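You operate a simulated robot arm through the tools that you are given. There is no shell and no other tool. Be economical: measure what you need, move in short steps, check, and stop when the job is done.

You run a simulated robot arm. Do the job below in one go: nothing can be reset, and whatever is moved stays where it is left.

Task
Pull the blue pad out of the silver tray and push the black pad in.
Fine: clamp the tray first and leave it clamped; the old pad goes on the bench top; leave the third pad alone.

It is judged by the outcome, as a careful person would: the job done as asked, and still so three seconds after it is handed in. It fails if anything else is knocked over, pushed out of place, dropped, spilled or broken.

Robot
A 6-joint arm with a two-finger parallel gripper, fixed in place. Base frame: the origin is at the foot of the arm, x ahead of it, y to its left, z up; the work surface is at about z = 0. Readings come in mm, rad, newtons and seconds.
With the tool pointing down near the work surface it reaches from about 160 to 420 mm from the base axis. Its first joint turns from -1.152 to 1.152 rad. Payload 1.57 kg.
The tool frame sits at the grasp point between the pads (the TCP): z along the fingers, y along the line on which they close. The tips reach 30 mm beyond it. Largest opening 80 mm; finger width 17, thickness 12; the body of the gripper, 40 by 82 mm, starts 80 mm behind the TCP.
Orientation is that of the tool frame in the base frame, as a unit quaternion [w, x, y, z]. With the fingers straight down and closing along the base's y, the tool's x points along the base's -x, its y along +y and its z along -z.

Tools
- The arm moves only by the tool servo_tool. Its argument "steps" is a list of rows, each an object (a shift or turn left out is 0, a gripper value left out holds the last) with "translation": the shift along the tool's x, y, z in mm, a list of three; "rotation": the turn, a rotation vector about the tool's x, y, z in rad, a list of three; "fingers": the gripper command, from -1 (fully open) to 1 (shut), values between in proportion. In form: [{"translation": [x, y, z], "rotation": [rx, ry, rz], "fingers": fingers}, ...]. A call has 1 to 10 rows; each row shifts and turns the commanded pose from where the row before left it, along the tool's axes as they then stand. Rows are played at 5 a second. More than 50 mm and 0.15 rad between two rows, or a gripper value outside its range, and nothing of the call is played. Where a pose cannot be reached the arm comes as near as it can. A force on the tool above 40 N (or 10 N above the force at the start of the call, whichever is more), or a blocked arm, ends the call early, and 0.2 s more pass. Each finger travels about 153 mm/s and halts on what it meets, pressing with about 43 N; the grip force reading is that of the motor and also rises with nothing between the fingers. The clock runs only during rows and for 0.2 s after the last one: add rows that do not move to give the fingers time. It gives the time, the measured TCP pose, the force on the tool (base axes), the opening and the grip force at its end, in the units of the frame above (readings bear some noise), with the torque about the TCP (base axes, N m) and any sound that the robot's microphone picked up, and new pictures: "show" is both (left out), scene, wrist or none.
- Cameras (640 x 400 px; columns grow to the right, rows downward): "scene" is fixed at [27, -328.5, 402.2]; the picture's right is [0.94, -0.35, 0.00], its down [-0.27, -0.72, -0.64] and it looks along [0.22, 0.60, -0.77] (base axes); focal length 214 px, centre (320, 200). "wrist" rides on the gripper at [72, -7, -122] in the tool frame; the picture's right is [0.09, 1.00, 0.00], its down [-0.84, 0.08, -0.54] and it looks along [-0.54, 0.05, 0.84] (tool axes); focal length 238 px, centre (320, 200). There is no depth. A picture from a camera that has moved, and an enlarged one, comes with that camera's place and axes in the base frame and with its lens.
- zoom(camera, box): a new picture of the part [left, top, right, bottom] of that camera's present view, enlarged. No time passes.
- hand_in(): hands the job in; it is judged then, once.

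Go step by step. Nothing tells you positions but the pictures and the camera data: compare them with the known pose of the tool, close in by small moves and look again before you grip or let go. The budget is 120 turns and 200 pictures, counting those below and the enlarged ones. Unless the task says otherwise, let go and move clear before handing in, and close with one line.

The tools are called after "Call:" by a JSON object that holds its "method" and its "body". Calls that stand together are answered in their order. servo_tool: Moves the arm, as the interface text tells. Its arguments: {"type":"object","properties":{"steps":{"type":"array","items":{"type":"object","properties":{"translation":{"type":"array","items":{"type":"number"}},"rotation":{"type":"array","items":{"type":"number"}},"fingers":{"type":"number"}}}},"show":{"type":"string","enum":["both","scene","wrist","none"]}},"required":["steps"]} The other tools are called the same way: zoom (camera, box) takes an enlarged picture of a part of a camera's view; hand_in () hands the job in.

At the start:

```text
clock: 0.0
eef_pos: [185.3, -133.3, 276.6]
orientation: [0.0, 0.0, 1.0, -0.001]
contact_force: [0.3, -0.2, -0.6]
torque: [-0.03, 0.01, 0.01]
finger_gap: 80.2
finger_force: 0.1
```

scene: 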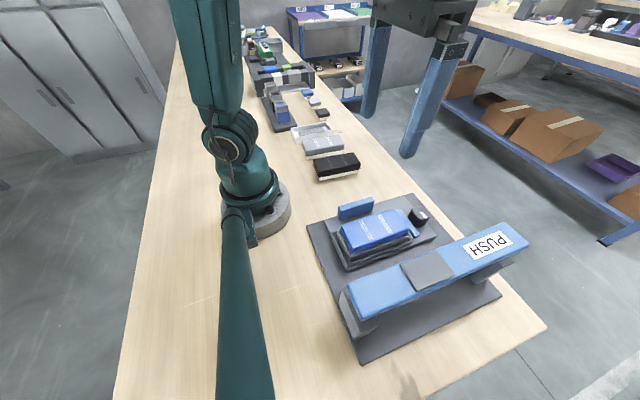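
wrist: 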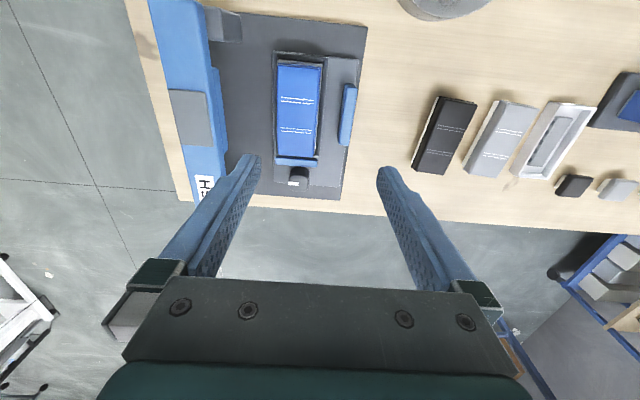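

I see a fixture with a blue pad in a tray, a big blue lever marked PUSH, and black and grey pads further left. I'll look closer first.

Call:
{"method": "zoom", "body": {"camera": "scene", "box": [300, 170, 560, 370]}}

Call:
{"method": "zoom", "body": {"camera": "wrist", "box": [140, 0, 400, 220]}}

Call:
{"method": "zoom", "body": {"camera": "scene", "box": [230, 20, 390, 190]}}

Call:
{"method": "zoom", "body": {"camera": "wrist", "box": [390, 60, 640, 220]}}

```text
2.00 times, centred on (430, 270) of scene
camera zoom: at [27.0, -328.5, 402.2], right [0.94, -0.35, 0.0], down [-0.27, -0.72, -0.64], along [0.22, 0.6, -0.77], focal length 429 px, centre (100, 60)
```

zoom: 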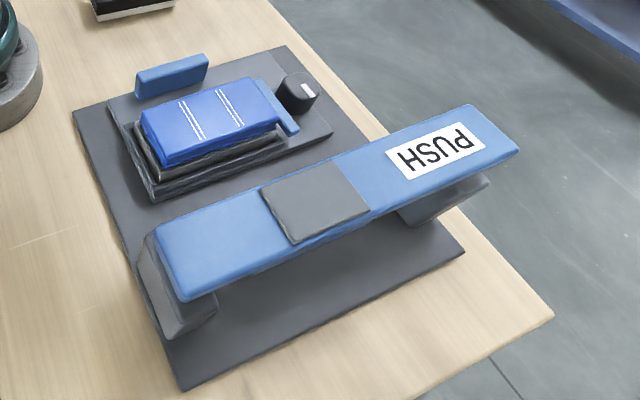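

```text
1.82 times, centred on (270, 110) of wrist
camera zoom: at [114.0, -141.1, 397.5], right [-0.09, 1.0, 0.0], down [0.84, 0.08, 0.54], along [0.54, 0.05, -0.84], focal length 433 px, centre (411, 364)
```

zoom: 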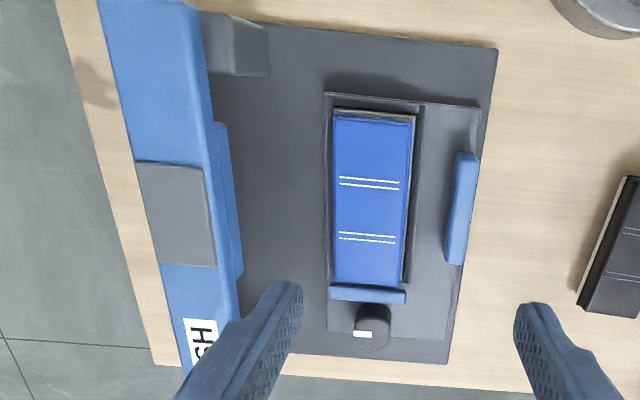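

```text
2.35 times, centred on (310, 105) of scene
camera zoom: at [27.0, -328.5, 402.2], right [0.94, -0.35, 0.0], down [-0.27, -0.72, -0.64], along [0.22, 0.6, -0.77], focal length 505 px, centre (344, 424)
```

zoom: 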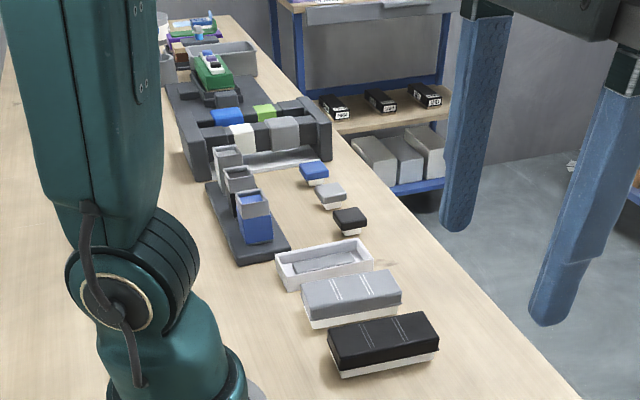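

```text
2.50 times, centred on (515, 140) of wrist
camera zoom: at [114.0, -141.1, 397.5], right [-0.09, 1.0, 0.0], down [0.84, 0.08, 0.54], along [0.54, 0.05, -0.84], focal length 596 px, centre (-168, 350)
```

zoom: 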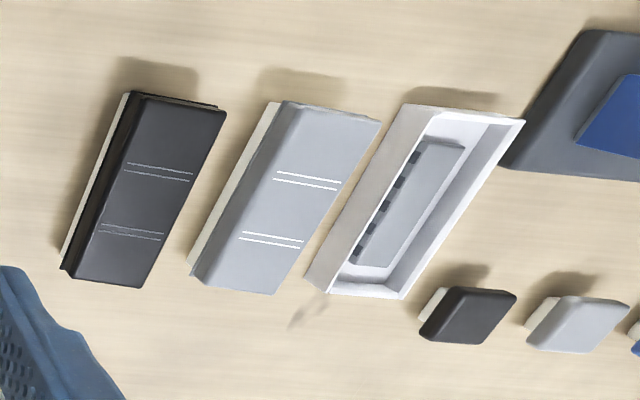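

I want a sharper look at the fixture's tray, its clamp knob and the bar.

Call:
{"method": "zoom", "body": {"camera": "wrist", "box": [260, 40, 370, 205]}}

Call:
{"method": "zoom", "body": {"camera": "scene", "box": [320, 180, 450, 280]}}

Call:
{"method": "zoom", "body": {"camera": "scene", "box": [240, 60, 340, 140]}}

Call:
{"method": "zoom", "body": {"camera": "scene", "box": [240, 10, 320, 80]}}

```text
2.42 times, centred on (315, 122) of wrist
camera zoom: at [114.0, -141.1, 397.5], right [-0.09, 1.0, 0.0], down [0.84, 0.08, 0.54], along [0.54, 0.05, -0.84], focal length 578 px, centre (332, 388)
```

zoom: 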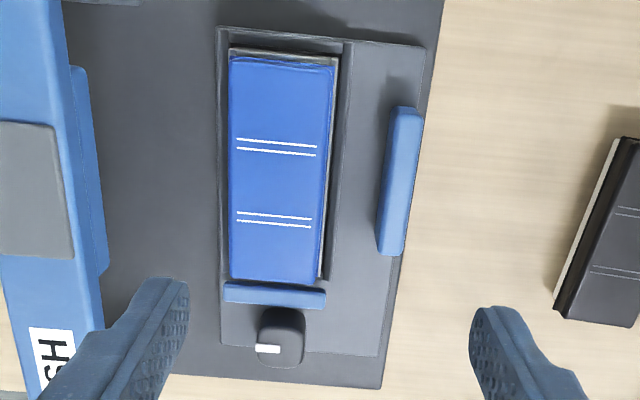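

```text
4.00 times, centred on (385, 230) of scene
camera zoom: at [27.0, -328.5, 402.2], right [0.94, -0.35, 0.0], down [-0.27, -0.72, -0.64], along [0.22, 0.6, -0.77], focal length 858 px, centre (60, 80)
```

zoom: 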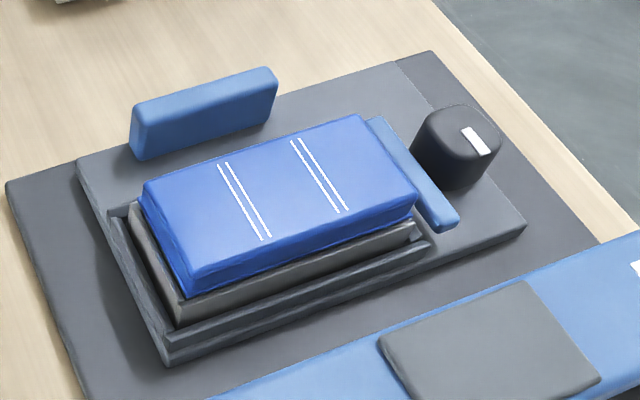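

```text
5.00 times, centred on (290, 100) of scene
camera zoom: at [27.0, -328.5, 402.2], right [0.94, -0.35, 0.0], down [-0.27, -0.72, -0.64], along [0.22, 0.6, -0.77], focal length 1072 px, centre (470, 700)
```

zoom: 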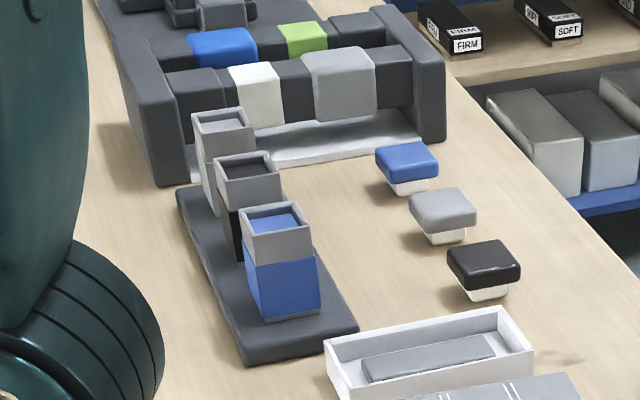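

```text
5.71 times, centred on (280, 45) of scene
camera zoom: at [27.0, -328.5, 402.2], right [0.94, -0.35, 0.0], down [-0.27, -0.72, -0.64], along [0.22, 0.6, -0.77], focal length 1226 px, centre (549, 1086)
```

zoom: 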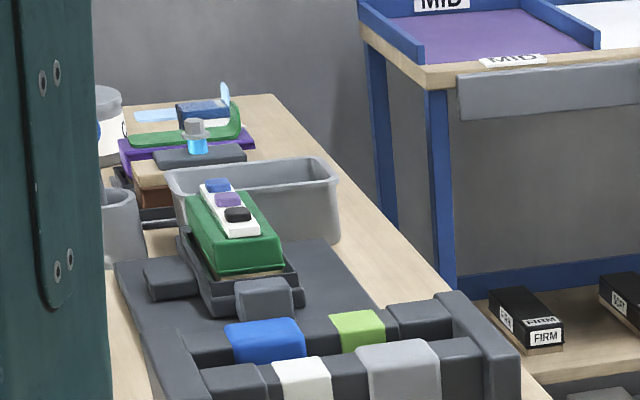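

The blue pad sits in a grey tray in a pocket, with a blue jaw and knob at one end and another blue block on the side. I'll move back and to the side for a lower view of them.

Call:
{"method": "servo_tool", "body": {"steps": [{"translation": [10, -40, 0]}, {"translation": [10, -40, 0]}, {"translation": [0, 0, 25]}]}}

```text
clock: 0.8
eef_pos: [167.0, -213.6, 251.2]
orientation: [0.001, 0.0, 1.0, -0.001]
contact_force: [0.3, 0.2, -0.2]
torque: [0.0, -0.01, -0.02]
finger_gap: 80.0
finger_force: 0.0
camera wrist: at [94.3, -221.4, 372.2], right [-0.09, 1.0, 0.0], down [0.84, 0.08, 0.54], along [0.54, 0.05, -0.84], focal length 238 px, centre (320, 200)
```

scene: 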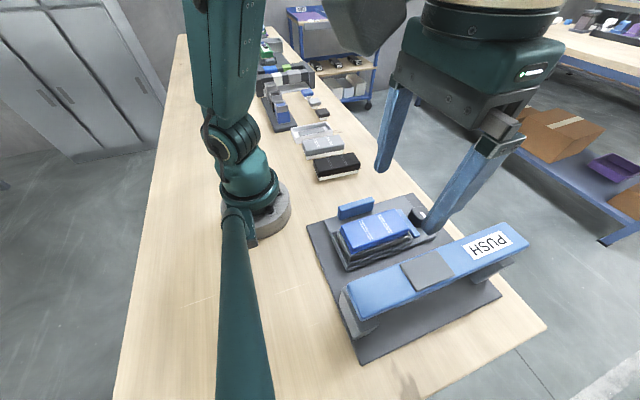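
wrist: 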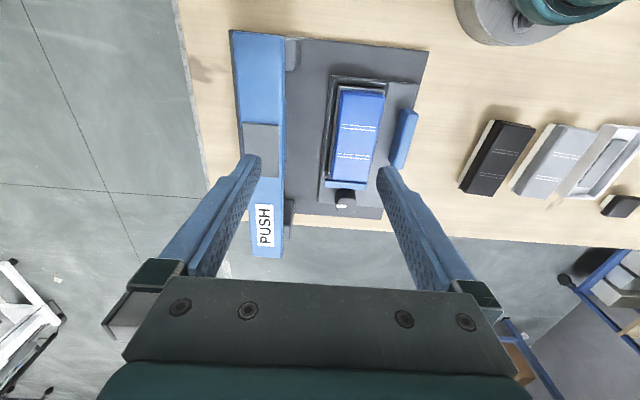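

I'll come down closer to the tray (tips stay well above it) for a detailed look.

Call:
{"method": "servo_tool", "body": {"steps": [{"translation": [0, 35, 30]}, {"translation": [0, 15, 40]}, {"translation": [0, 0, 45]}], "show": "wrist"}}

Call:
{"method": "zoom", "body": {"camera": "wrist", "box": [220, 20, 440, 240]}}

```text
clock: 1.6
eef_pos: [166.3, -164.1, 136.7]
orientation: [0.002, 0.001, 1.0, -0.002]
contact_force: [0.1, 0.3, -0.1]
torque: [0.0, -0.01, 0.02]
finger_gap: 80.0
finger_force: 0.1
camera wrist: at [94.2, -170.7, 257.2], right [-0.09, 1.0, 0.0], down [0.84, 0.08, 0.54], along [0.54, 0.05, -0.84], focal length 238 px, centre (320, 200)
```

wrist: 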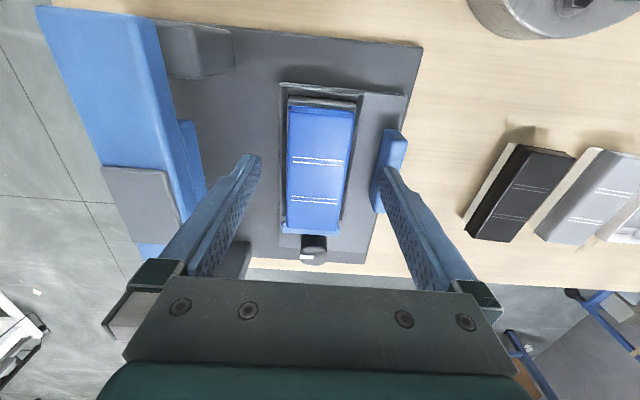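

```text
1.82 times, centred on (330, 130) of wrist
camera zoom: at [94.2, -170.7, 257.2], right [-0.09, 1.0, 0.0], down [0.84, 0.08, 0.54], along [0.54, 0.05, -0.84], focal length 433 px, centre (302, 327)
```

zoom: 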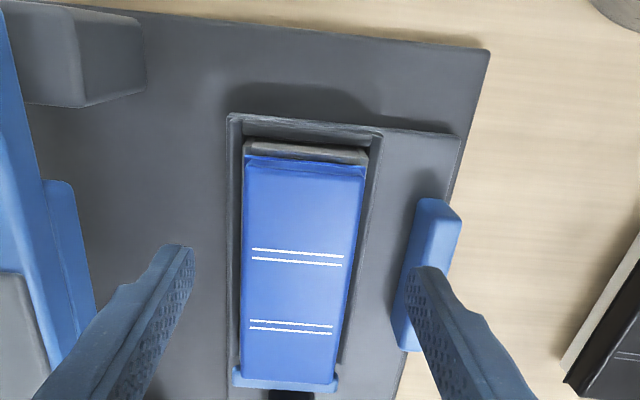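

Triangulating, the pad top is near (190, -167, 70) and the bar top near z≈97. I'll check the bar and posts in the scene view again.

Call:
{"method": "zoom", "body": {"camera": "scene", "box": [330, 230, 430, 350]}}

Call:
{"method": "zoom", "body": {"camera": "scene", "box": [420, 210, 540, 310]}}

Call:
{"method": "zoom", "body": {"camera": "wrist", "box": [30, 0, 250, 260]}}

```text
3.33 times, centred on (380, 290) of scene
camera zoom: at [27.0, -328.4, 402.2], right [0.94, -0.35, 0.0], down [-0.27, -0.72, -0.64], along [0.22, 0.6, -0.77], focal length 715 px, centre (120, -100)
```

zoom: 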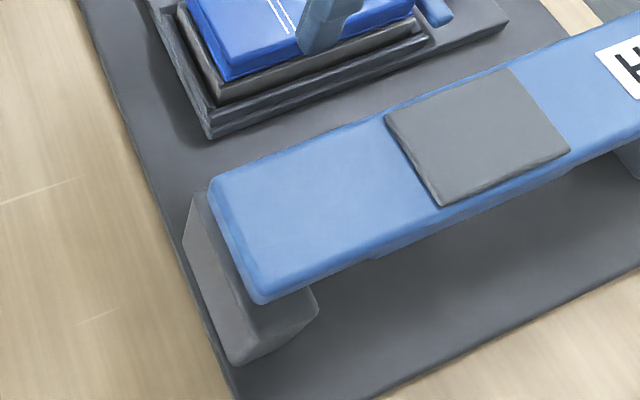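

```text
4.00 times, centred on (480, 260) of scene
camera zoom: at [27.0, -328.4, 402.2], right [0.94, -0.35, 0.0], down [-0.27, -0.72, -0.64], along [0.22, 0.6, -0.77], focal length 858 px, centre (-320, -40)
```

zoom: 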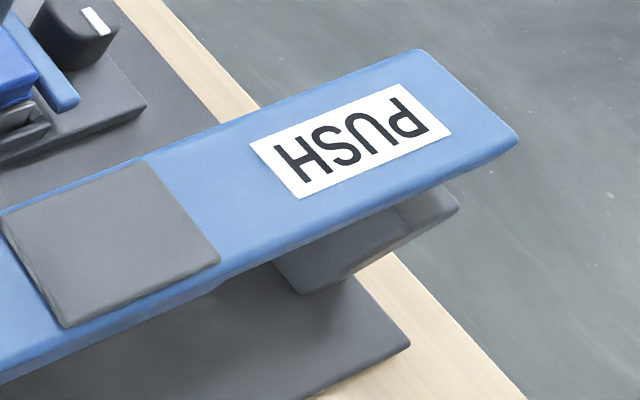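

```text
1.54 times, centred on (140, 130) of wrist
camera zoom: at [94.2, -170.7, 257.2], right [-0.09, 1.0, 0.0], down [0.84, 0.08, 0.54], along [0.54, 0.05, -0.84], focal length 367 px, centre (597, 308)
```

zoom: 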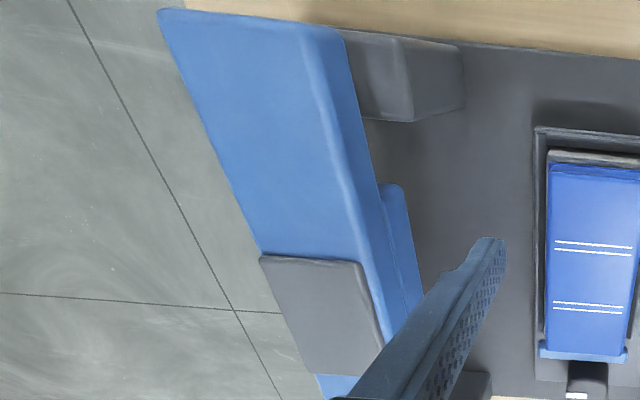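

I'm not yet certain which part is the clamp. I'll turn the wrist to look from the tray's side toward the bar.

Call:
{"method": "servo_tool", "body": {"steps": [{"translation": [-5, 20, -10], "rotation": [0, 0, 0.149]}, {"rotation": [0, 0, 0.149]}, {"rotation": [0, 0, 0.149]}, {"rotation": [0, 0, 0.149]}, {"rotation": [0, 0, 0.149]}, {"rotation": [0, 0, 0.149]}, {"rotation": [0, 0, 0.149]}, {"rotation": [0, 0, 0.149]}, {"rotation": [0, 0, 0.149]}, {"rotation": [0, 0, 0.149]}], "show": "wrist"}}

```text
clock: 3.8
eef_pos: [171.4, -145.4, 146.4]
orientation: [0.001, 0.68, 0.733, 0.0]
contact_force: [0.2, 0.0, -0.4]
torque: [0.0, 0.05, -0.01]
finger_gap: 79.8
finger_force: 0.1
camera wrist: at [159.2, -73.6, 267.8], right [0.99, 0.17, 0.0], down [0.14, -0.83, 0.54], along [0.09, -0.54, -0.84], focal length 238 px, centre (320, 200)
```

wrist: 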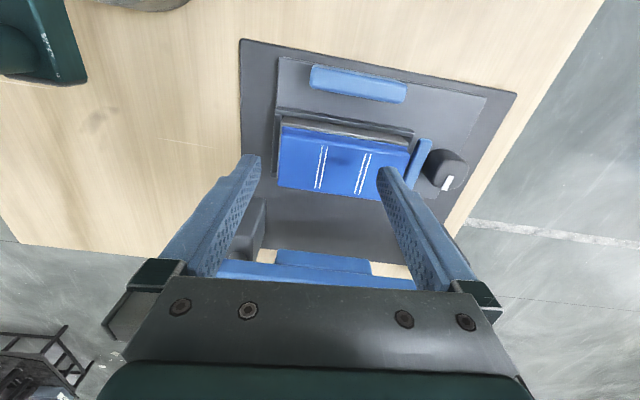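

Call:
{"method": "servo_tool", "body": {"steps": [{"translation": [30, 0, 0], "rotation": [0, -0.149, 0]}, {"rotation": [0, -0.149, 0]}, {"rotation": [0, -0.149, 0]}, {"rotation": [0, -0.149, 0]}], "show": "wrist"}}

Call:
{"method": "zoom", "body": {"camera": "wrist", "box": [220, 40, 480, 240]}}

```text
clock: 4.8
eef_pos: [170.1, -114.2, 145.1]
orientation: [0.217, 0.648, 0.702, -0.2]
contact_force: [-0.5, -0.2, -0.1]
torque: [0.02, 0.02, 0.0]
finger_gap: 80.1
finger_force: 0.2
camera wrist: at [152.0, 12.4, 205.8], right [0.99, 0.16, -0.05], down [0.11, -0.38, 0.92], along [0.13, -0.91, -0.39], focal length 238 px, centre (320, 200)
```

wrist: 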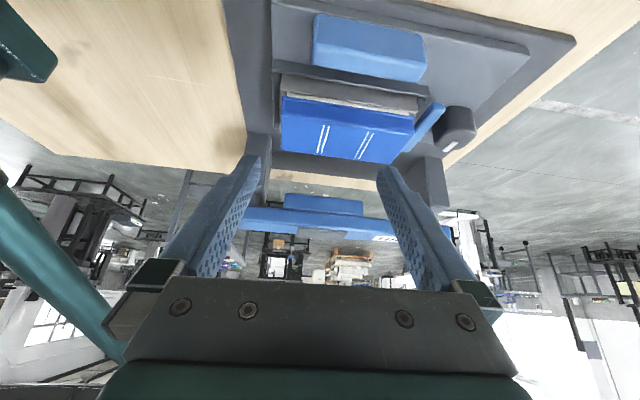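

```text
2.00 times, centred on (350, 140) of wrist
camera zoom: at [152.0, 12.4, 205.8], right [0.99, 0.16, -0.05], down [0.11, -0.38, 0.92], along [0.13, -0.91, -0.39], focal length 477 px, centre (260, 320)
```

zoom: 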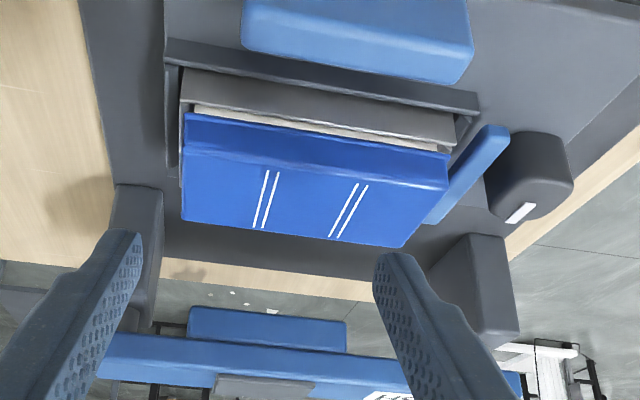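

The picture is upside down here; the bar hangs on two side brackets with a blue bumper below, and the blue jaw sits between tray and knob. I'll zoom in on the jaw/knob and the bar.

Call:
{"method": "zoom", "body": {"camera": "wrist", "box": [380, 60, 500, 180]}}

Call:
{"method": "zoom", "body": {"camera": "wrist", "box": [260, 0, 480, 130]}}

Call:
{"method": "zoom", "body": {"camera": "wrist", "box": [220, 130, 480, 270]}}

```text
3.33 times, centred on (440, 120) of wrist
camera zoom: at [152.0, 12.4, 205.8], right [0.99, 0.16, -0.05], down [0.11, -0.38, 0.92], along [0.13, -0.91, -0.39], focal length 794 px, centre (-80, 467)
```

zoom: 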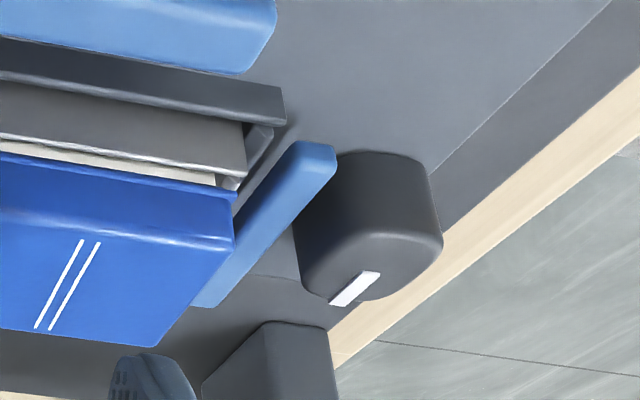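

```text
2.91 times, centred on (370, 65) of wrist
camera zoom: at [152.0, 12.4, 205.8], right [0.99, 0.16, -0.05], down [0.11, -0.38, 0.92], along [0.13, -0.91, -0.39], focal length 693 px, centre (174, 593)
```

zoom: 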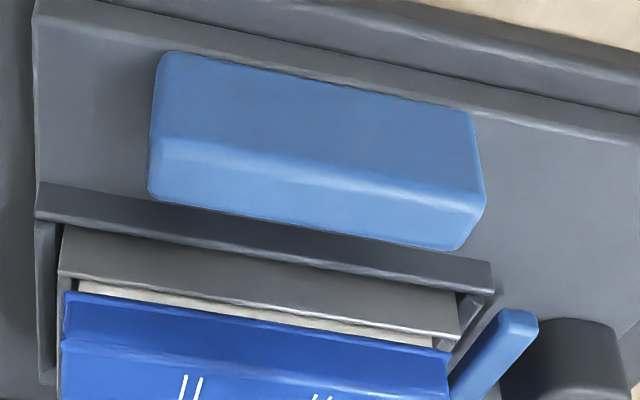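

```text
2.46 times, centred on (350, 200) of wrist
camera zoom: at [152.0, 12.4, 205.8], right [0.99, 0.16, -0.05], down [0.11, -0.38, 0.92], along [0.13, -0.91, -0.39], focal length 587 px, centre (246, 200)
```

zoom: 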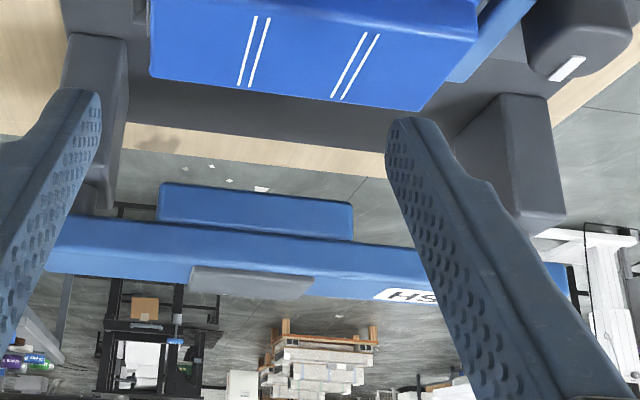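

Triangulating with clearer features: pad top z≈72, bar top z≈127, knob top z≈54 centred about (304,-158), jaw plate top z≈40. The knob with pointer behind the jaw plate is the likely tray clamp; I'll return upright and go over it.

Call:
{"method": "servo_tool", "body": {"steps": [{"rotation": [0, 0.149, 0]}, {"rotation": [0, 0.149, 0]}, {"rotation": [0, 0.149, 0]}, {"rotation": [0, 0.149, 0]}, {"rotation": [0, 0, -0.149]}, {"rotation": [0, 0, -0.149]}, {"rotation": [0, 0, -0.149]}, {"rotation": [0, 0, -0.149]}, {"rotation": [0, 0, -0.149]}], "show": "none"}}

Call:
{"method": "servo_tool", "body": {"steps": [{"rotation": [0, 0, -0.149]}, {"rotation": [0, 0, -0.149]}, {"rotation": [0, 0, -0.149]}, {"rotation": [0, 0, -0.149]}, {"rotation": [0, 0, -0.149]}, {"translation": [-40, -20, 0]}, {"translation": [-40, -20, 0]}]}}

```text
clock: 6.8
eef_pos: [169.3, -114.2, 147.2]
orientation: [0.001, 0.363, 0.932, 0.0]
contact_force: [-0.4, -0.8, -0.6]
torque: [-0.01, 0.0, 0.01]
finger_gap: 80.0
finger_force: 0.0
```

```text
clock: 8.4
eef_pos: [248.9, -155.6, 146.2]
orientation: [0.0, 0.0, 1.0, 0.0]
contact_force: [0.4, -0.2, 0.4]
torque: [-0.01, -0.01, 0.0]
finger_gap: 80.2
finger_force: 0.0
camera wrist: at [177.5, -162.1, 267.3], right [-0.09, 1.0, 0.0], down [0.84, 0.08, 0.54], along [0.54, 0.05, -0.84], focal length 238 px, centre (320, 200)
```

scene: 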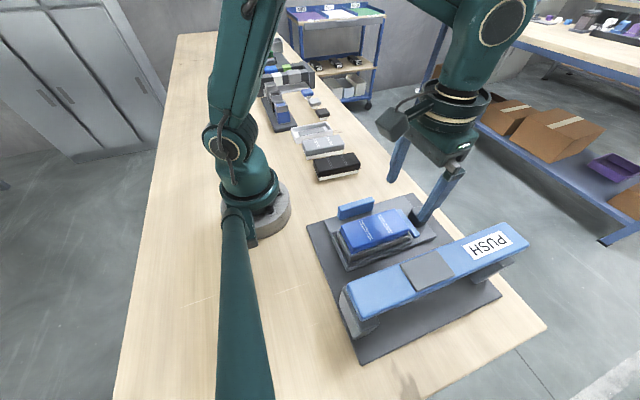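
wrist: 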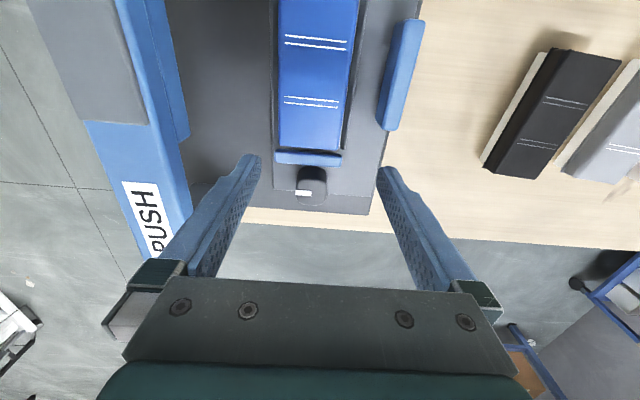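

Call:
{"method": "zoom", "body": {"camera": "wrist", "box": [260, 130, 360, 220]}}

```text
4.44 times, centred on (310, 175) of wrist
camera zoom: at [177.5, -162.1, 267.3], right [-0.09, 1.0, 0.0], down [0.84, 0.08, 0.54], along [0.54, 0.05, -0.84], focal length 1059 px, centre (364, 311)
```

zoom: 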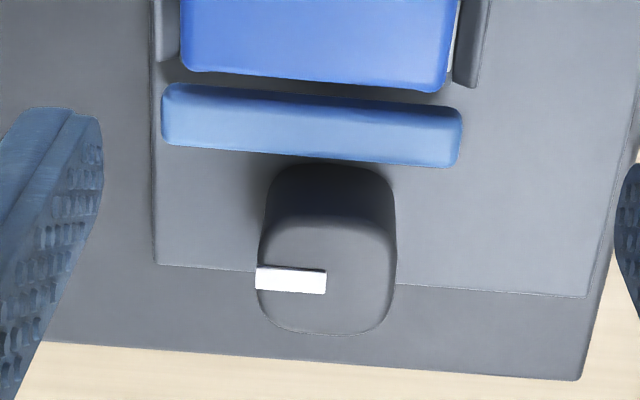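

The knob is a rounded square about 32 mm, centre (307,-159), its pointer toward -y, and directly behind the jaw. I'll centre over it and descend to tips just above the jaw plate.

Call:
{"method": "servo_tool", "body": {"steps": [{"translation": [-30, -2, 0]}, {"translation": [-27.5, -1.5, 0]}, {"translation": [0, 0, 30]}, {"translation": [0, 0, 20]}]}}

Call:
{"method": "zoom", "body": {"camera": "scene", "box": [360, 150, 480, 250]}}

```text
clock: 9.4
eef_pos: [307.3, -158.1, 95.9]
orientation: [0.002, 0.0, 1.0, -0.001]
contact_force: [-0.4, 0.0, -0.1]
torque: [-0.01, -0.01, -0.01]
finger_gap: 80.1
finger_force: 0.1
camera wrist: at [234.6, -164.7, 217.6], right [-0.09, 1.0, 0.0], down [0.84, 0.08, 0.54], along [0.54, 0.05, -0.84], focal length 238 px, centre (320, 200)
```

scene: 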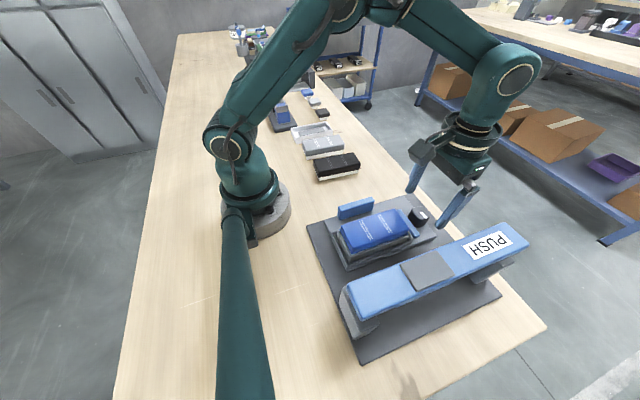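
wrist: 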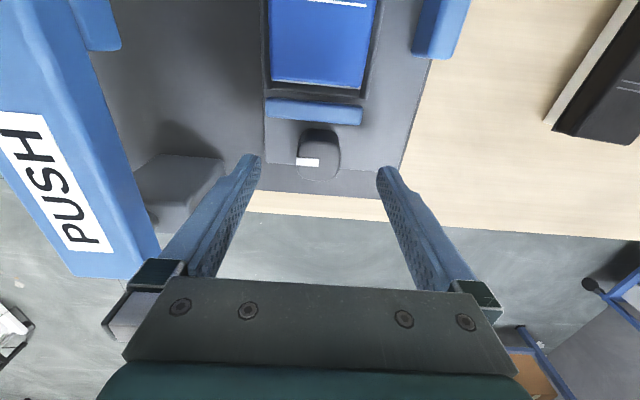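

```text
4.00 times, centred on (420, 200) of scene
camera zoom: at [27.0, -328.5, 402.2], right [0.94, -0.35, 0.0], down [-0.27, -0.72, -0.64], along [0.22, 0.6, -0.77], focal length 858 px, centre (-80, 200)
```

zoom: 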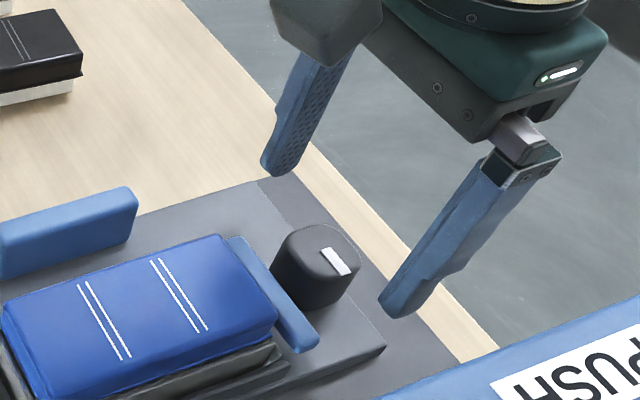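

Aligned within a couple of mm. Descend so the tips reach z≈45 and close gently on the knob.

Call:
{"method": "servo_tool", "body": {"steps": [{"translation": [-2, 0, 20], "fingers": -0.6}, {"fingers": 0.0}, {"fingers": 0.3}, {"fingers": 0.3}, {"fingers": 0.3}]}}

Call:
{"method": "zoom", "body": {"camera": "scene", "box": [360, 150, 480, 250]}}

```text
clock: 10.6
eef_pos: [308.2, -160.1, 76.4]
orientation: [0.002, 0.0, 1.0, -0.002]
contact_force: [3.7, -13.9, -11.1]
torque: [-0.17, -0.2, 0.05]
finger_gap: 34.5
finger_force: 42.2
camera wrist: at [236.5, -165.6, 197.9], right [-0.09, 1.0, 0.0], down [0.84, 0.08, 0.54], along [0.54, 0.05, -0.84], focal length 238 px, centre (320, 200)
```

scene: 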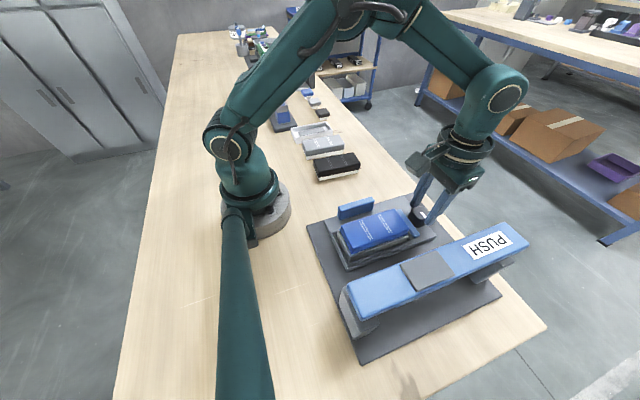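
wrist: 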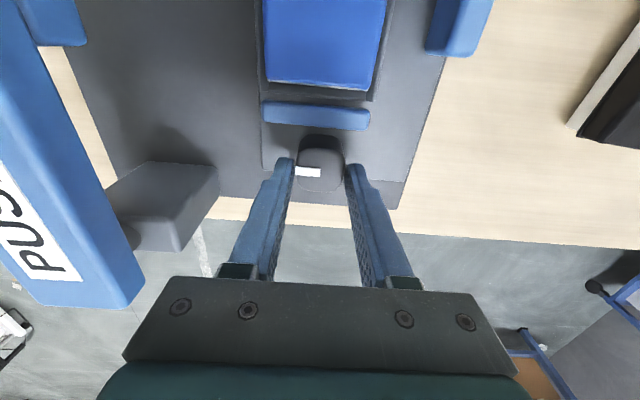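

```text
4.00 times, centred on (420, 200) of scene
camera zoom: at [27.1, -328.5, 402.2], right [0.94, -0.35, 0.0], down [-0.27, -0.72, -0.64], along [0.22, 0.6, -0.77], focal length 858 px, centre (-80, 200)
```

zoom: 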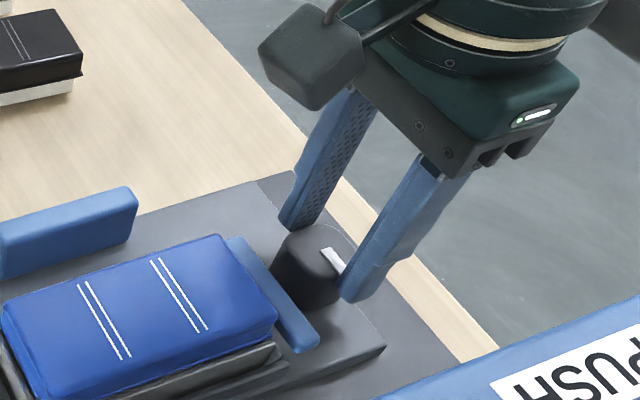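

Gripped (34.5 mm). I'll try a small clockwise turn and watch torque.

Call:
{"method": "servo_tool", "body": {"steps": [{"translation": [0, -1, 0]}, {"rotation": [0, 0, 0.1]}, {"rotation": [0, 0, 0.1]}, {}]}}

Call:
{"method": "zoom", "body": {"camera": "wrist", "box": [240, 60, 400, 220]}}

```text
clock: 11.6
eef_pos: [308.5, -158.7, 77.0]
orientation: [0.0, 0.102, 0.995, -0.001]
contact_force: [2.2, -8.9, -3.7]
torque: [-0.03, 0.03, 0.05]
finger_gap: 34.4
finger_force: 41.5
camera wrist: at [236.7, -151.6, 198.0], right [0.11, 0.99, 0.0], down [0.83, -0.09, 0.54], along [0.54, -0.06, -0.84], focal length 238 px, centre (320, 200)
```

scene: 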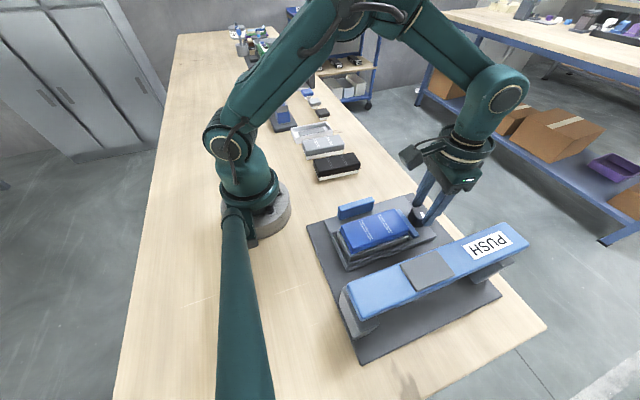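
wrist: 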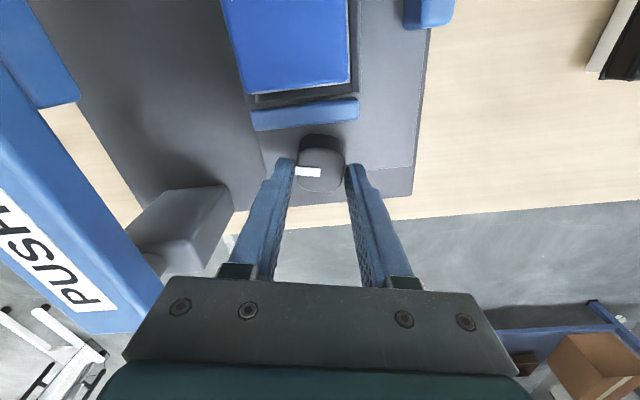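

```text
2.50 times, centred on (320, 140) of wrist
camera zoom: at [236.7, -151.6, 198.0], right [0.11, 0.99, 0.0], down [0.83, -0.09, 0.54], along [0.54, -0.06, -0.84], focal length 596 px, centre (320, 350)
```

zoom: 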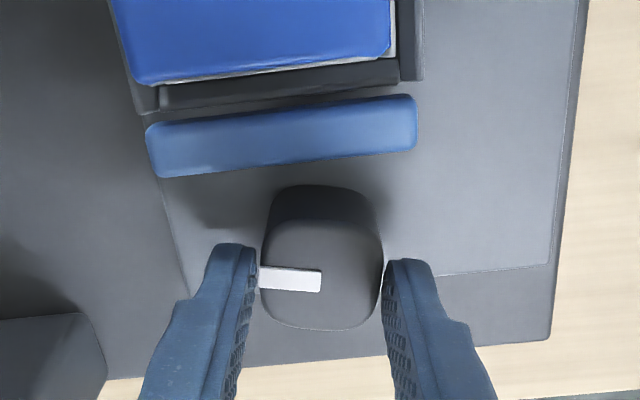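

The knob turns with the fingers at low torque. Continue clockwise to about 90°.

Call:
{"method": "servo_tool", "body": {"steps": [{"rotation": [0, 0, 0.12]}, {"rotation": [0, 0, 0.12]}, {"rotation": [0, 0, 0.12]}, {"rotation": [0, 0, 0.12]}, {}], "show": "wrist"}}

Call:
{"method": "zoom", "body": {"camera": "wrist", "box": [200, 20, 400, 220]}}

```text
clock: 12.8
eef_pos: [308.5, -159.6, 76.5]
orientation: [0.001, 0.334, 0.943, -0.001]
contact_force: [-3.2, -15.7, 1.0]
torque: [-0.06, 0.0, 0.01]
finger_gap: 34.7
finger_force: 42.0
camera wrist: at [248.1, -119.8, 197.9], right [0.56, 0.83, 0.0], down [0.7, -0.47, 0.55], along [0.45, -0.3, -0.84], focal length 238 px, centre (320, 200)
```

wrist: 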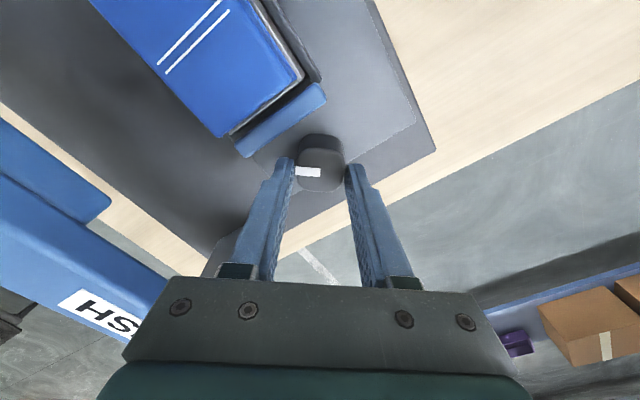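

```text
2.00 times, centred on (300, 120) of wrist
camera zoom: at [248.1, -119.8, 197.9], right [0.56, 0.83, 0.0], down [0.7, -0.47, 0.55], along [0.45, -0.3, -0.84], focal length 477 px, centre (360, 360)
```

zoom: 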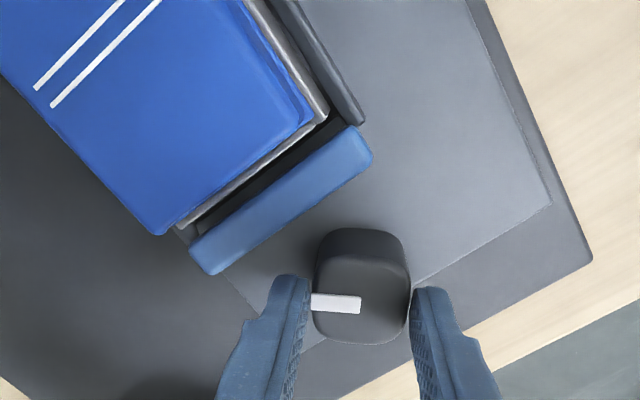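

Knob and jaw are moving. Continue.

Call:
{"method": "servo_tool", "body": {"steps": [{"rotation": [0, 0, 0.12]}, {"rotation": [0, 0, 0.12]}, {"rotation": [0, 0, 0.12]}, {"rotation": [0, 0, 0.12]}, {}], "show": "wrist"}}

Call:
{"method": "zoom", "body": {"camera": "wrist", "box": [200, 20, 400, 220]}}

```text
clock: 14.0
eef_pos: [308.1, -158.9, 76.2]
orientation: [0.0, 0.549, 0.836, -0.003]
contact_force: [-15.7, -18.4, 7.5]
torque: [-0.01, 0.3, 0.04]
finger_gap: 34.9
finger_force: 42.3
camera wrist: at [273.4, -96.8, 197.8], right [0.88, 0.48, 0.0], down [0.41, -0.73, 0.55], along [0.26, -0.48, -0.84], focal length 238 px, centre (320, 200)
```

wrist: 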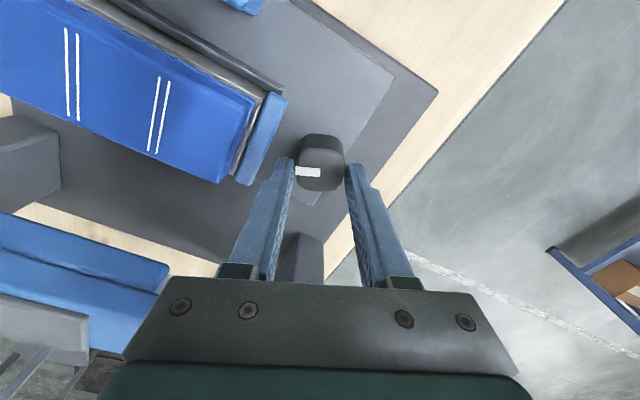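

```text
2.00 times, centred on (300, 120) of wrist
camera zoom: at [273.4, -96.8, 197.8], right [0.88, 0.48, 0.0], down [0.41, -0.73, 0.55], along [0.26, -0.48, -0.84], focal length 477 px, centre (360, 360)
```

zoom: 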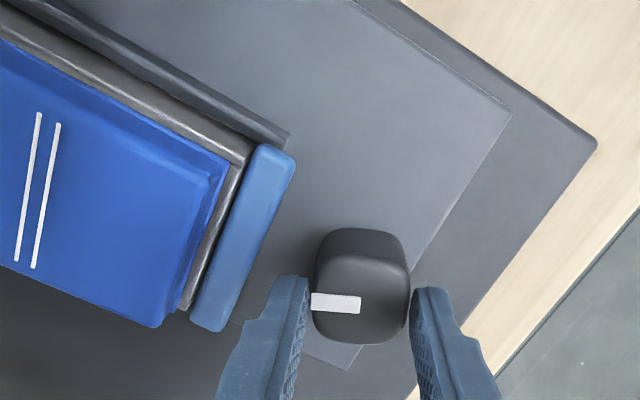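

The jaw is now closing on the tray end. Continue to about 90°, with a small shift to relieve side force.

Call:
{"method": "servo_tool", "body": {"steps": [{"translation": [-0.5, -1, 0]}, {"rotation": [0, 0, 0.11]}, {"rotation": [0, 0, 0.1]}, {"rotation": [0, 0, 0.1]}, {"rotation": [0, 0, 0.1]}, {}], "show": "wrist"}}

Call:
{"method": "zoom", "body": {"camera": "wrist", "box": [200, 20, 400, 220]}}

```text
clock: 15.4
eef_pos: [307.1, -161.0, 75.6]
orientation: [0.001, 0.707, 0.707, -0.002]
contact_force: [-19.0, -6.7, 12.9]
torque: [-0.39, 0.5, 0.09]
finger_gap: 34.5
finger_force: 42.1
camera wrist: at [300.9, -88.7, 197.9], right [1.0, 0.09, 0.0], down [0.08, -0.84, 0.54], along [0.05, -0.54, -0.84], focal length 238 px, centre (320, 200)
```

wrist: 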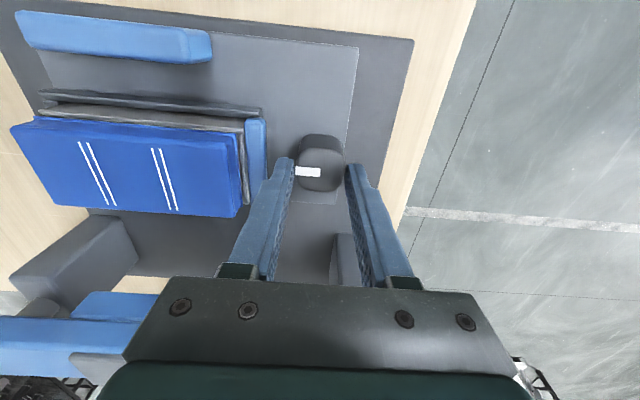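

```text
2.00 times, centred on (300, 120) of wrist
camera zoom: at [300.9, -88.7, 197.9], right [1.0, 0.09, 0.0], down [0.08, -0.84, 0.54], along [0.05, -0.54, -0.84], focal length 477 px, centre (360, 360)
```

zoom: 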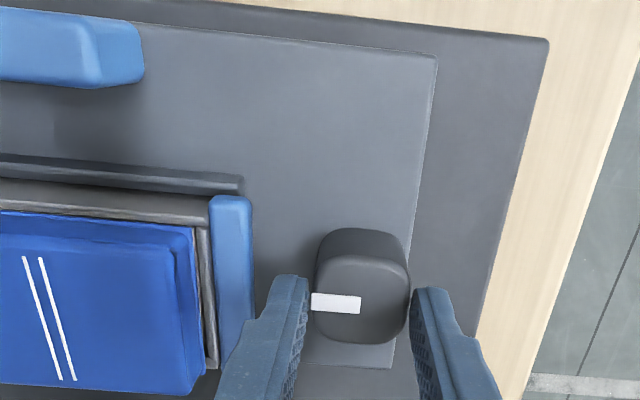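

The jaw now bears on the tray with the pointer toward it. A small extra turn checks for a stop.

Call:
{"method": "servo_tool", "body": {"steps": [{"rotation": [0, 0, 0.06]}, {"rotation": [0, 0, 0.06]}, {}], "show": "none"}}

Call:
{"method": "zoom", "body": {"camera": "wrist", "box": [200, 20, 400, 220]}}

```text
clock: 16.2
eef_pos: [307.9, -158.9, 76.0]
orientation: [0.0, 0.748, 0.663, -0.001]
contact_force: [-18.3, -4.5, 3.1]
torque: [-0.4, 0.39, 0.37]
finger_gap: 34.2
finger_force: 41.8
```

```text
2.00 times, centred on (300, 120) of wrist
camera zoom: at [309.5, -88.3, 197.4], right [1.0, -0.03, 0.0], down [-0.02, -0.84, 0.54], along [-0.02, -0.54, -0.84], focal length 477 px, centre (360, 360)
```

zoom: 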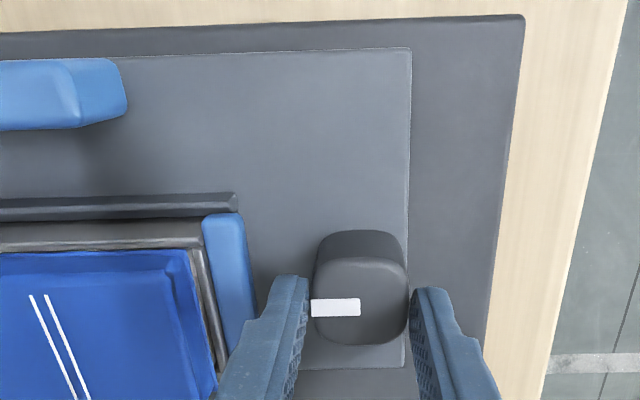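

Torque rose, so it's at its stop. I'll open only slightly (pad is near), rise clear, and look.

Call:
{"method": "servo_tool", "body": {"steps": [{"fingers": -0.08}, {}, {"translation": [0, 0, -30]}, {"translation": [0, 0, -40]}, {"translation": [20, 0, -10]}]}}

Call:
{"method": "zoom", "body": {"camera": "wrist", "box": [100, 20, 400, 220]}}

Call:
{"method": "zoom", "body": {"camera": "scene", "box": [320, 180, 450, 280]}}

```text
clock: 17.4
eef_pos: [309.6, -139.0, 157.9]
orientation: [0.001, 0.749, 0.663, 0.0]
contact_force: [0.3, 0.5, 0.0]
torque: [0.02, 0.0, 0.0]
finger_gap: 43.3
finger_force: 0.0
camera wrist: at [312.0, -67.3, 278.8], right [1.0, -0.03, 0.0], down [-0.02, -0.84, 0.54], along [-0.01, -0.54, -0.84], focal length 238 px, centre (320, 200)
```

scene: 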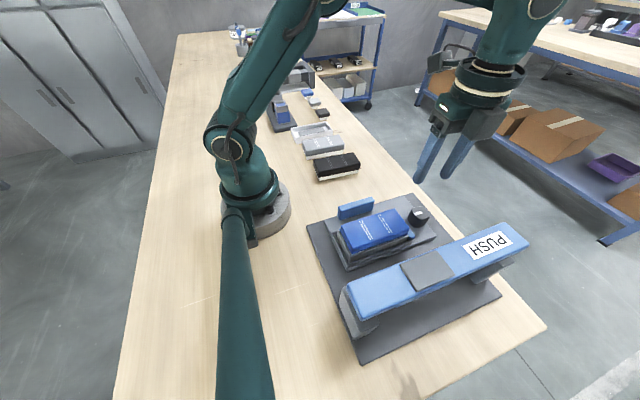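
wrist: 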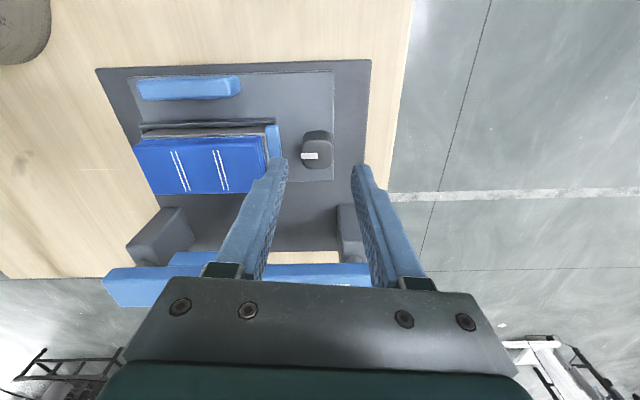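

```text
2.00 times, centred on (250, 120) of wrist
camera zoom: at [312.0, -67.3, 278.8], right [1.0, -0.03, 0.0], down [-0.02, -0.84, 0.54], along [-0.01, -0.54, -0.84], focal length 477 px, centre (460, 360)
```

zoom: 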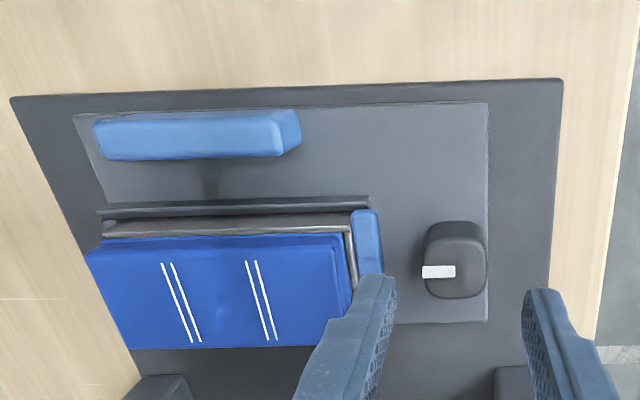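

```text
4.00 times, centred on (385, 230) of scene
camera zoom: at [27.0, -328.5, 402.2], right [0.94, -0.35, 0.0], down [-0.27, -0.72, -0.64], along [0.22, 0.6, -0.77], focal length 858 px, centre (60, 80)
```

zoom: 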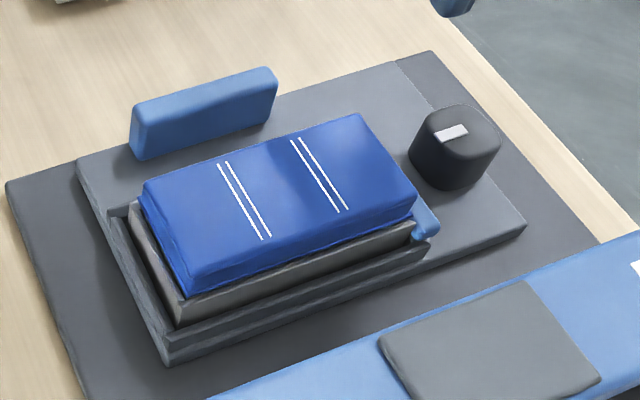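

The jaw bears firmly against the tray. The blue pad is about x 134–249, y -192…-142, top z≈72. I'll turn back to closing along y and go above it.

Call:
{"method": "servo_tool", "body": {"steps": [{"rotation": [0, 0, -0.149]}, {"rotation": [0, 0, -0.149]}, {"rotation": [0, 0, -0.149]}, {"rotation": [0, 0, -0.149]}, {"rotation": [0, 0, -0.149]}, {"rotation": [0, 0, -0.149]}, {"rotation": [0, 0, -0.149]}, {"rotation": [0, 0, -0.149]}, {"rotation": [0, 0, -0.149]}, {"rotation": [0, 0, -0.149]}], "show": "none"}}

Call:
{"method": "servo_tool", "body": {"steps": [{"rotation": [0, 0, -0.149], "fingers": -0.65}, {"rotation": [0, 0, -0.0525]}, {"translation": [40, -10, 0]}, {"translation": [40, -10, 0]}, {"translation": [38, -7, 0]}, {"translation": [0, 0, 40]}, {}]}}

Call:
{"method": "zoom", "body": {"camera": "scene", "box": [320, 170, 450, 280]}}

```text
clock: 19.6
eef_pos: [310.2, -139.3, 157.0]
orientation: [0.001, 0.098, 0.995, -0.001]
contact_force: [0.2, -0.4, 0.0]
torque: [-0.01, 0.02, -0.01]
finger_gap: 43.1
finger_force: 0.0
```

```text
clock: 21.2
eef_pos: [193.1, -168.6, 115.1]
orientation: [0.002, 0.0, 1.0, -0.002]
contact_force: [-1.0, -0.7, -0.2]
torque: [0.02, 0.02, 0.02]
finger_gap: 65.8
finger_force: 0.0
camera wrist: at [120.3, -174.9, 237.3], right [-0.09, 1.0, 0.0], down [0.84, 0.08, 0.54], along [0.54, 0.05, -0.84], focal length 238 px, centre (320, 200)
```

scene: 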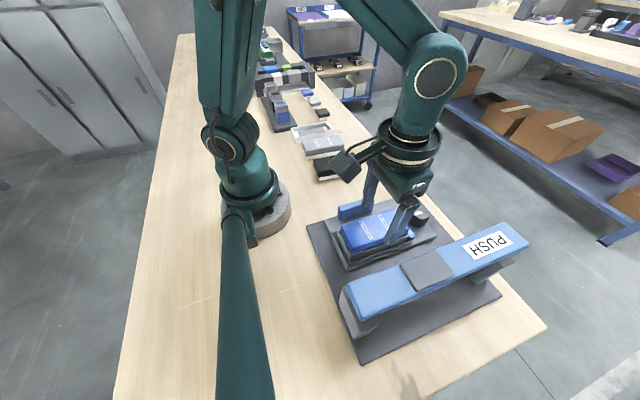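
wrist: 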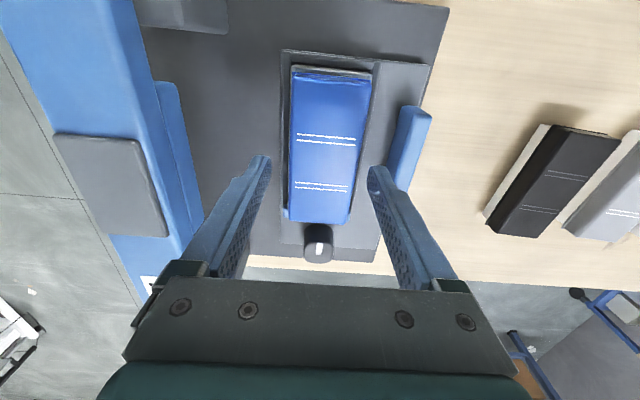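

```text
3.64 times, centred on (385, 225) of scene
camera zoom: at [27.0, -328.5, 402.2], right [0.94, -0.35, 0.0], down [-0.27, -0.72, -0.64], along [0.22, 0.6, -0.77], focal length 780 px, centre (84, 109)
```

zoom: 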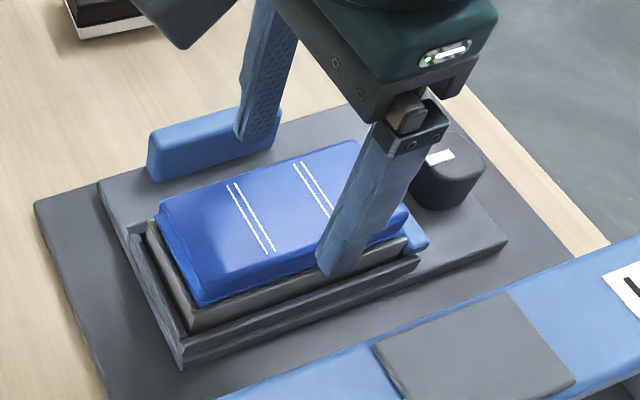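

Well centred. Descend to tip z≈54 and close on the pad's cap.

Call:
{"method": "servo_tool", "body": {"steps": [{"translation": [0, 0, 20]}, {"translation": [0, 1, 11]}, {}, {"fingers": -0.3}, {"fingers": 0.0}, {"fingers": 0.0}, {"fingers": 0.0}]}}

Call:
{"method": "zoom", "body": {"camera": "scene", "box": [320, 170, 450, 280]}}

```text
clock: 22.8
eef_pos: [192.5, -166.8, 85.4]
orientation: [0.001, -0.001, 1.0, -0.001]
contact_force: [0.8, 0.6, -0.2]
torque: [-0.03, 0.04, -0.01]
finger_gap: 53.0
finger_force: 43.2
camera wrist: at [120.1, -174.2, 206.5], right [-0.09, 1.0, 0.0], down [0.84, 0.08, 0.54], along [0.54, 0.05, -0.84], focal length 238 px, centre (320, 200)
```

scene: 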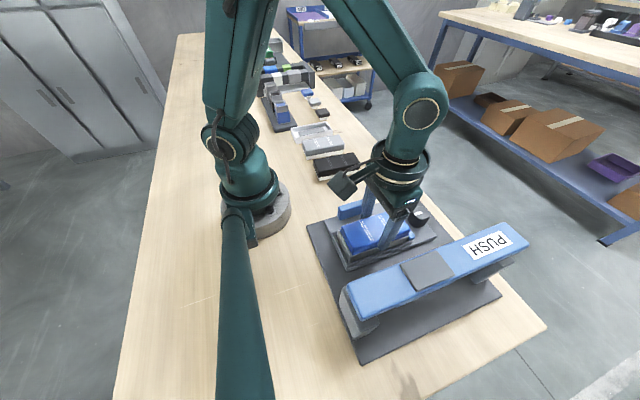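
wrist: 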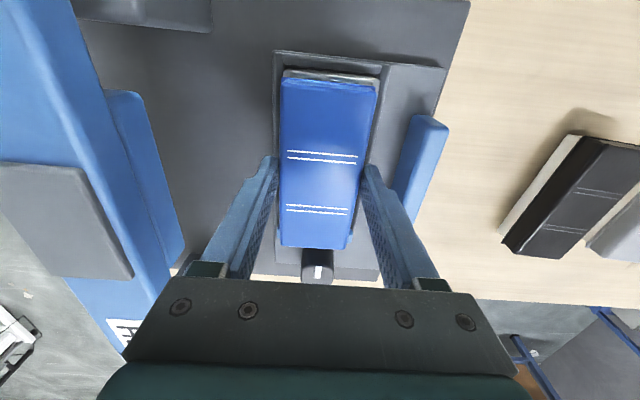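

```text
3.64 times, centred on (385, 225) of scene
camera zoom: at [27.0, -328.5, 402.2], right [0.94, -0.35, 0.0], down [-0.27, -0.72, -0.64], along [0.22, 0.6, -0.77], focal length 780 px, centre (84, 109)
```

zoom: 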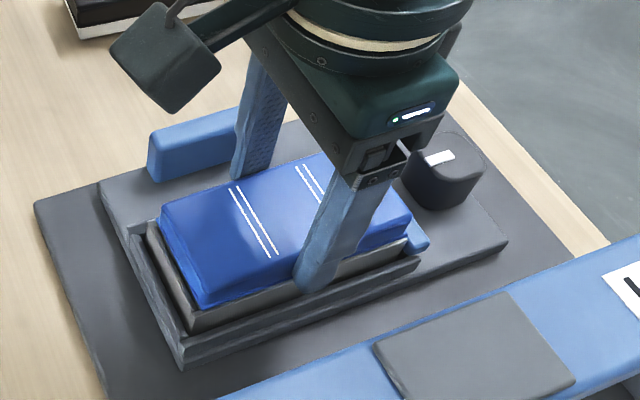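

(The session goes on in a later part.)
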